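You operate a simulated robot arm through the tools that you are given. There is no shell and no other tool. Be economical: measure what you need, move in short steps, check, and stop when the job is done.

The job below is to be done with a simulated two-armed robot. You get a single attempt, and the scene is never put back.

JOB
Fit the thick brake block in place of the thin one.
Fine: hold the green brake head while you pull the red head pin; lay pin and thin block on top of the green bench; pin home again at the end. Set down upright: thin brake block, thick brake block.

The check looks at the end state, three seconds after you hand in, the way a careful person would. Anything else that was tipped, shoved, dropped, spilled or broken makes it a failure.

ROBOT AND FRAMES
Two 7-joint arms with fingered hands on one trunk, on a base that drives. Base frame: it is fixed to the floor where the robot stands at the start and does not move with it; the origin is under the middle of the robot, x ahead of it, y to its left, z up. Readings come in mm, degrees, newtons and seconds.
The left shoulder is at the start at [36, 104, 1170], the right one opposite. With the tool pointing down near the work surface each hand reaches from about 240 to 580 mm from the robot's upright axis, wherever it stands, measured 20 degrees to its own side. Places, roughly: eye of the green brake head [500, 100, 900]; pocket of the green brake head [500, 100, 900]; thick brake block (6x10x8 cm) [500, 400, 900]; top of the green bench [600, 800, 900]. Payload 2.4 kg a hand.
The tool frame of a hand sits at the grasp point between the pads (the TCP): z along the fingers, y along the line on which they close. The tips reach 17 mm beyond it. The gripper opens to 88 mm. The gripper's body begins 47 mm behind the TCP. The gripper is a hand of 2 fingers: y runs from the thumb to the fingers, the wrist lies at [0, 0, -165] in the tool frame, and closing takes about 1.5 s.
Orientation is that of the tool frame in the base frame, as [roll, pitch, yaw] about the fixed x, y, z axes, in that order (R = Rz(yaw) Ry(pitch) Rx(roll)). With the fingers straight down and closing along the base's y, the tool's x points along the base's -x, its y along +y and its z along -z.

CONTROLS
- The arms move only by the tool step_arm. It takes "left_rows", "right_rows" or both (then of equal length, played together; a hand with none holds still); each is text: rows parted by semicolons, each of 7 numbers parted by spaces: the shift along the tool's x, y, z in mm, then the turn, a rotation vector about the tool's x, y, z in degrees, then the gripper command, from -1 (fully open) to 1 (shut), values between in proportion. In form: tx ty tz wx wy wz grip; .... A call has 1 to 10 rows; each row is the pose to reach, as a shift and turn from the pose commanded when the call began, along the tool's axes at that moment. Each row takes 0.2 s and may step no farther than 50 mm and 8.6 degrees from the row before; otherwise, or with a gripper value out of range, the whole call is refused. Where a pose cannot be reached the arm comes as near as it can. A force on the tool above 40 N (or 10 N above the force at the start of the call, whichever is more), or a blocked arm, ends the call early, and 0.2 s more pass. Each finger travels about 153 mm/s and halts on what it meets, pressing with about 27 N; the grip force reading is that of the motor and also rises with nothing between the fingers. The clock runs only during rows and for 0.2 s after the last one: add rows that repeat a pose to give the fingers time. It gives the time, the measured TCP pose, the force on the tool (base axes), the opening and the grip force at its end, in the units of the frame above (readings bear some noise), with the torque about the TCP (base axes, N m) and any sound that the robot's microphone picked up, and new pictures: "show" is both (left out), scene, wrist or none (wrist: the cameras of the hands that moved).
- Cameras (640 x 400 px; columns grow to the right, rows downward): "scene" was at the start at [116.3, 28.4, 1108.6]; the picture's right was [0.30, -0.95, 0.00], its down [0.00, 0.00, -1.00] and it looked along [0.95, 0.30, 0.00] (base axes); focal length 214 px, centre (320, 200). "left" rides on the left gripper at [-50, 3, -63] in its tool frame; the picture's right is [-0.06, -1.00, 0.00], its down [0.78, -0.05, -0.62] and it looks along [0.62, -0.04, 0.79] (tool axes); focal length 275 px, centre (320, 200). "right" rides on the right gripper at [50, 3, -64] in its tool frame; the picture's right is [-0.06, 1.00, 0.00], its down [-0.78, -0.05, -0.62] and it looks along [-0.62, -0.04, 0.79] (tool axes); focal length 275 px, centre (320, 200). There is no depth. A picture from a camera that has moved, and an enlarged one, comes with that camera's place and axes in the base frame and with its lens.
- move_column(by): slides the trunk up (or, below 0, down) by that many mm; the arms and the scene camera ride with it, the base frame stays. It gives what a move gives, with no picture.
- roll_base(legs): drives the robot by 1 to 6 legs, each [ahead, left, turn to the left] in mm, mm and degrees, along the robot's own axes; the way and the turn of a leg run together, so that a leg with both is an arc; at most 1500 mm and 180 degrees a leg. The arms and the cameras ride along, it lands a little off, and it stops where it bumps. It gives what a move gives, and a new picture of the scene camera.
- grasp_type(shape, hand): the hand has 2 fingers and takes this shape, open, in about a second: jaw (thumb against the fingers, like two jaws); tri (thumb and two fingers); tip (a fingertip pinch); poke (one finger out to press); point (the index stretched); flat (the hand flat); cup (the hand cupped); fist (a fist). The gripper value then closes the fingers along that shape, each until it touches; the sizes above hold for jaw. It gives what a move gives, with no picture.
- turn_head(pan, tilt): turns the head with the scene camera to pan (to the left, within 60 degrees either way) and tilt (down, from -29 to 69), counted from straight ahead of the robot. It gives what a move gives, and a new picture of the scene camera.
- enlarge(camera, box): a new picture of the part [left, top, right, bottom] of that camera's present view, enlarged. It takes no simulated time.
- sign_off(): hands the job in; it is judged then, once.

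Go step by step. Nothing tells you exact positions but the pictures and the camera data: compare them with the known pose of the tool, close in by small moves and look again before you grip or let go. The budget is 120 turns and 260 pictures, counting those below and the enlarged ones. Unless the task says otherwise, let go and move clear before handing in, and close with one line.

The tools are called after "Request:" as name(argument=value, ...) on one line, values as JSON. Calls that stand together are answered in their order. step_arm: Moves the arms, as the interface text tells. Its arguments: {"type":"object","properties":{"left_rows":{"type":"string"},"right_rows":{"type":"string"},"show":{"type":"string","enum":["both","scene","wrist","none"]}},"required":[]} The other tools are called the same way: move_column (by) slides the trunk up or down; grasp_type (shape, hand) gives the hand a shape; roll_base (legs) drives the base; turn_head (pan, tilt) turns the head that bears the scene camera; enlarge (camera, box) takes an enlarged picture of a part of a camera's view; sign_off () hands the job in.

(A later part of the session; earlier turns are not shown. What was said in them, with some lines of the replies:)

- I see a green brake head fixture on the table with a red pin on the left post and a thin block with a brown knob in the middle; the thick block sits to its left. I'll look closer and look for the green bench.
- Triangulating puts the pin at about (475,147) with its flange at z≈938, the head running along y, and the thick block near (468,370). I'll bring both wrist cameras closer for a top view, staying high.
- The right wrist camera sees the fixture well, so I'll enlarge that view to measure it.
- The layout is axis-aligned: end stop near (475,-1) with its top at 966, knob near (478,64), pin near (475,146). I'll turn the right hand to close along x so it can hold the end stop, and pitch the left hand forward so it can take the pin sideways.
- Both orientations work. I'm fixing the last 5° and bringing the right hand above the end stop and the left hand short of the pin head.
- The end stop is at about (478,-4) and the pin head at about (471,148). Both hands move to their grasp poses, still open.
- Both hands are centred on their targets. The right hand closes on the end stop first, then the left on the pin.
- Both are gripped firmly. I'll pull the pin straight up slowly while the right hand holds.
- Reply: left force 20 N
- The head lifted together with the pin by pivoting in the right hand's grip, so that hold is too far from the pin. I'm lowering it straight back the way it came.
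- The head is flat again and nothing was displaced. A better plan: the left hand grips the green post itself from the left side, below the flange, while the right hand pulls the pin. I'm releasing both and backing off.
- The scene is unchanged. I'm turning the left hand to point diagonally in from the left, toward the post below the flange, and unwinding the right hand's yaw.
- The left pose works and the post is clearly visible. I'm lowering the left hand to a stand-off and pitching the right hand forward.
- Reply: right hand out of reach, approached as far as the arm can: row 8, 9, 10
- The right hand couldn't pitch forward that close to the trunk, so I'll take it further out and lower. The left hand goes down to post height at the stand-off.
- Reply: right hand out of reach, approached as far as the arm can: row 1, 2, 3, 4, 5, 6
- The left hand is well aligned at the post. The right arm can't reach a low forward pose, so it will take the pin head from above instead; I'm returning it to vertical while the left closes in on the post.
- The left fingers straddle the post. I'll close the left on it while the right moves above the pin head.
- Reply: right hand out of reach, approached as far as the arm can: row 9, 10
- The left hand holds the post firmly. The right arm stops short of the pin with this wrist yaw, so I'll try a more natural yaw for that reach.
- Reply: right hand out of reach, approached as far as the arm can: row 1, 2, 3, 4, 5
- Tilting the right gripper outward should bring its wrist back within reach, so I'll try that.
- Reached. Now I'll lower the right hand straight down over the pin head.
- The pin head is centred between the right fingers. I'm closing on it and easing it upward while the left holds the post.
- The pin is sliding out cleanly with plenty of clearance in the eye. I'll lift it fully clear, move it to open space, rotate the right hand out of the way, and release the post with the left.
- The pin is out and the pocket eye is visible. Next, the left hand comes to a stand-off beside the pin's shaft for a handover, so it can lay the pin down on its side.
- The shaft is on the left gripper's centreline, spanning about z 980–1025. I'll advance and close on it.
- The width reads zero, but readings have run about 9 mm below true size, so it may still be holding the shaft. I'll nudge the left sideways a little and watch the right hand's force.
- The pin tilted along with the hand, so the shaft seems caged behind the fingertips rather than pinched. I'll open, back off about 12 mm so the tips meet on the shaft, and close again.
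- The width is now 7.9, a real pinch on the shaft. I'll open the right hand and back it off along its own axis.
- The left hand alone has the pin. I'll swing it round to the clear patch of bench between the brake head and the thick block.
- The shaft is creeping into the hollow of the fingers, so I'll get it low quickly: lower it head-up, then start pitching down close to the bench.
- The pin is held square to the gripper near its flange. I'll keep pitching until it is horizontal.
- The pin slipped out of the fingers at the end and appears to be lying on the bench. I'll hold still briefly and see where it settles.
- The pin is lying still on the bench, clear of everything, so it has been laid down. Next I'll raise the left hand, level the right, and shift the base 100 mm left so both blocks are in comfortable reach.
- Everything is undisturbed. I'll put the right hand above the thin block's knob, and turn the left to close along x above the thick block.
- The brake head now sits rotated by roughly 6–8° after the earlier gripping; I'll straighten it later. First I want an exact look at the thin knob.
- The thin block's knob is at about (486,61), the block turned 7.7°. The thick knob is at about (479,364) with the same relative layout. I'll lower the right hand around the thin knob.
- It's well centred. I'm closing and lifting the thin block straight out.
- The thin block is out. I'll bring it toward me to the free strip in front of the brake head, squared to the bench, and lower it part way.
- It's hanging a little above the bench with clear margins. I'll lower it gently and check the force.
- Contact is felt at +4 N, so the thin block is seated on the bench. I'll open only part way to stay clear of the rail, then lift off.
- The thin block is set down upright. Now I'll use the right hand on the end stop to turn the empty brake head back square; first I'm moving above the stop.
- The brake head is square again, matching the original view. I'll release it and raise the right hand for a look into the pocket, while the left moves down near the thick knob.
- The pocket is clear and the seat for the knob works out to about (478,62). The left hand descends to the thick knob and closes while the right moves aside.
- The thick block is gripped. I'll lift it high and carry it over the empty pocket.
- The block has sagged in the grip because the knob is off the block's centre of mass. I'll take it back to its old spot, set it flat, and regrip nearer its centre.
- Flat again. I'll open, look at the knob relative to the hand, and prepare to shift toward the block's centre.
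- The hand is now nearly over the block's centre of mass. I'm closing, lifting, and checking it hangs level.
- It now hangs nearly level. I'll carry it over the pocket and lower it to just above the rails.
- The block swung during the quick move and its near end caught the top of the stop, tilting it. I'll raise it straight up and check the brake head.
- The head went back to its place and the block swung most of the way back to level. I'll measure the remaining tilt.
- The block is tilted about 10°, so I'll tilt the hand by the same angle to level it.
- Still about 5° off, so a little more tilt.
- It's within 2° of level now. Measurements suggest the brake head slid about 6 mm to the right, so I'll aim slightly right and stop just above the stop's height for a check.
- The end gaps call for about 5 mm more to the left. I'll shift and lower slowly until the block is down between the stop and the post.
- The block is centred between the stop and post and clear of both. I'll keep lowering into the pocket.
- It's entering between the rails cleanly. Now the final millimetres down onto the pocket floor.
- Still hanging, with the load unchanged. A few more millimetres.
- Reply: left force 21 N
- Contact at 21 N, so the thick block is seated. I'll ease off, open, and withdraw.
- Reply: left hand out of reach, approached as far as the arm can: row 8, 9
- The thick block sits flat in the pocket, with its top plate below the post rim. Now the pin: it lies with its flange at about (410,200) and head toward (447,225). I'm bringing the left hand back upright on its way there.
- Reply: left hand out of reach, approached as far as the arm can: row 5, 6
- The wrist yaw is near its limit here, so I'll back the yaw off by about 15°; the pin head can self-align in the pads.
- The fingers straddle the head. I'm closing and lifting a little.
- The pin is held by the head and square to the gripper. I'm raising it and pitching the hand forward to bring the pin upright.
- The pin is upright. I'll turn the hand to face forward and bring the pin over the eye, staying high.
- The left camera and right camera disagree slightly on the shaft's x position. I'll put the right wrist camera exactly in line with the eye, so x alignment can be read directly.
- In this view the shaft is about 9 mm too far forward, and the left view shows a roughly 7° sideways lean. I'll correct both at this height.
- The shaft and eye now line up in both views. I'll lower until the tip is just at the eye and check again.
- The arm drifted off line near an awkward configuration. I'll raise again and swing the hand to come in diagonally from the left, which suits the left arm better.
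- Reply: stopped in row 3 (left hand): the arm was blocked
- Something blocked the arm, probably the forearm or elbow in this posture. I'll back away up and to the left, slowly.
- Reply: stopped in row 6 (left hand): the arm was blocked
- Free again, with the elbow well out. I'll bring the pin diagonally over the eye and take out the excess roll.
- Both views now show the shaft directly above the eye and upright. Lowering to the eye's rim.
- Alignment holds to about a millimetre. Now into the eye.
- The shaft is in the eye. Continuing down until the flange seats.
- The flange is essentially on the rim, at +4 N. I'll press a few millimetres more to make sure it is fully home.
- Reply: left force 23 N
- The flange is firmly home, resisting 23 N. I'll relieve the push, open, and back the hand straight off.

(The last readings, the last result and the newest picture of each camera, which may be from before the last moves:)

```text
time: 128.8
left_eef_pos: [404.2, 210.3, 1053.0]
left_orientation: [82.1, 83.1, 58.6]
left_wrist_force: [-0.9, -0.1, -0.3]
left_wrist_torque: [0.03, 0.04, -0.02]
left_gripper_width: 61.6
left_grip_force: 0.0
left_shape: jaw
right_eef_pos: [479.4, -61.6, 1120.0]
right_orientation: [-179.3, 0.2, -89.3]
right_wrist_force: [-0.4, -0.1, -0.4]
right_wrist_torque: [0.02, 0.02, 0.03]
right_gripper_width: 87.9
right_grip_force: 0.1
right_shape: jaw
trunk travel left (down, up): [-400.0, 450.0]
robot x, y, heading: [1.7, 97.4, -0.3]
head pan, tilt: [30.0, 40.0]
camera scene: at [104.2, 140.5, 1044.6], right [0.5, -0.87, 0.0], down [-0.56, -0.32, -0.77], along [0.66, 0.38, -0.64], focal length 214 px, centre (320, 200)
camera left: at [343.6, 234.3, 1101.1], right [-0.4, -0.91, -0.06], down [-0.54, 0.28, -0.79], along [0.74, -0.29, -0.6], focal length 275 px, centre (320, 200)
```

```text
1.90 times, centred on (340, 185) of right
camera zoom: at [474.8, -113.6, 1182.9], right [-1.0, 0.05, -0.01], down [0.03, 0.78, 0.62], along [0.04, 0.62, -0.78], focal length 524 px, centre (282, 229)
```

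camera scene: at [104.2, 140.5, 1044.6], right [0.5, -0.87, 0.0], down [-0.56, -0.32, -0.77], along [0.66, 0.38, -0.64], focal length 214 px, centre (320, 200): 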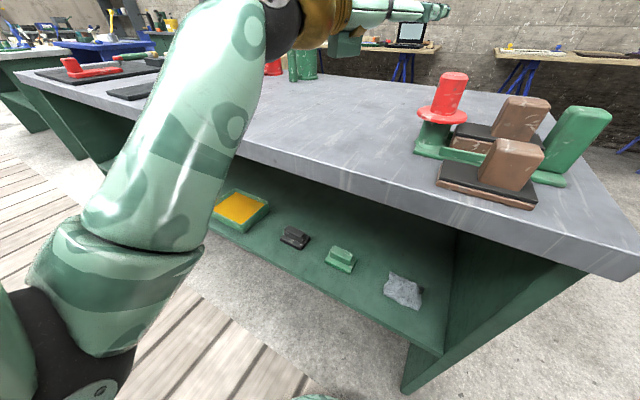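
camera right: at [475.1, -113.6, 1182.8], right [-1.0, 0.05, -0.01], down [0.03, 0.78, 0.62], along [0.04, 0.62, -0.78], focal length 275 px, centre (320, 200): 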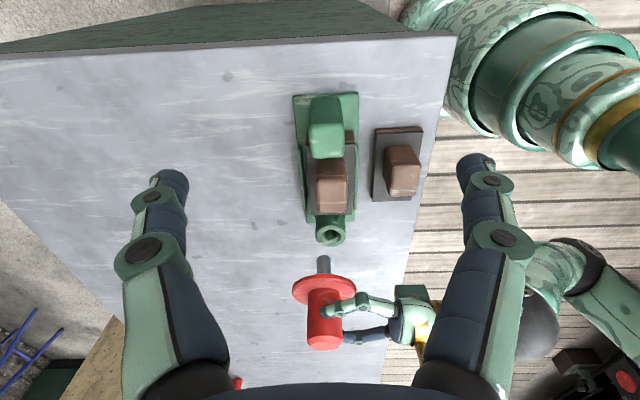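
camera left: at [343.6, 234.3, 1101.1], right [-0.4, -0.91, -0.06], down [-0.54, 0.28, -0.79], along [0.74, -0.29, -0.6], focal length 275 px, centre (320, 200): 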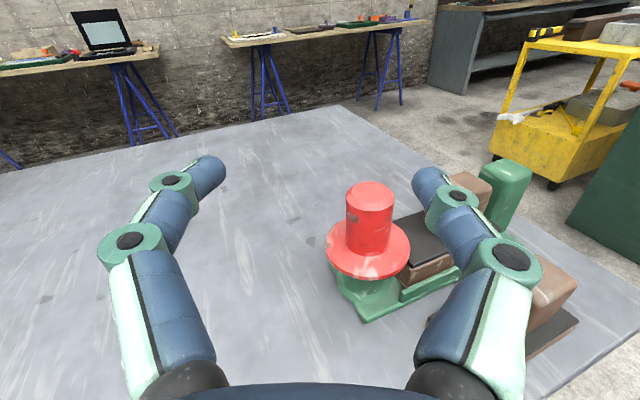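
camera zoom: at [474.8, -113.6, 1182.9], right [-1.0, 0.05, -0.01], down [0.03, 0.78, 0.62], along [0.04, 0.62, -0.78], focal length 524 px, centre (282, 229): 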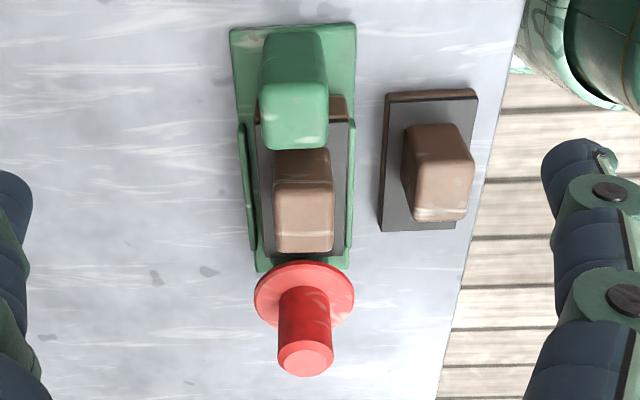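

Pin home, thick block in the pocket, thin block upright on the bench. One close look at the flange seat before handing in.

Request:
enlarge(camera="left", box=[300, 160, 500, 340])

Request:
enlarge(camera="scene", box=[400, 60, 500, 170])

```text
2.22 times, centred on (400, 250) of left
camera zoom: at [343.6, 234.3, 1101.1], right [-0.4, -0.91, -0.06], down [-0.54, 0.28, -0.79], along [0.74, -0.29, -0.6], focal length 612 px, centre (142, 89)
```

zoom: 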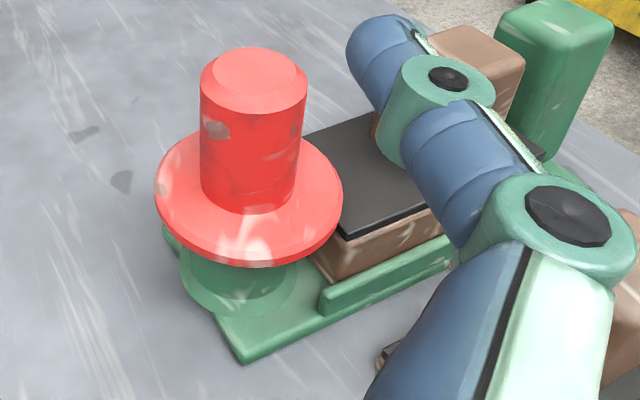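

```text
3.64 times, centred on (450, 115) of scene
camera zoom: at [104.2, 140.5, 1044.6], right [0.5, -0.87, 0.0], down [-0.56, -0.32, -0.77], along [0.66, 0.38, -0.64], focal length 780 px, centre (-153, 509)
```

zoom: 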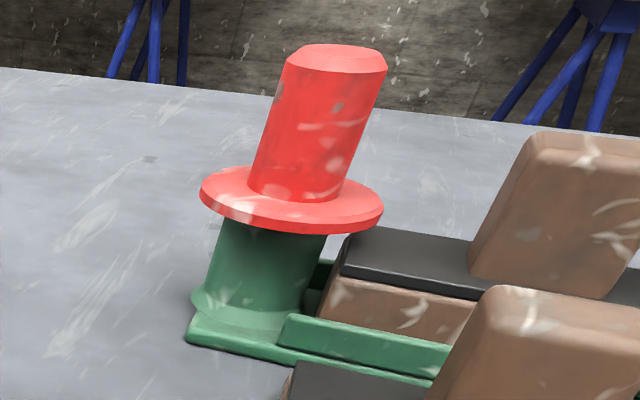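

The flange sits flat on the rim, both blocks stand upright, and both hands are clear, so I'm handing in.

Request:
sign_off()

```text
The job is handed in.
```

The thick brake block is in the pocket, the pin is home again, and the thin block stands upright on the green bench. When I laid the pin down it slipped from the fingers onto the bench. The brake head also shifted slightly during the work, and I squared it up again.
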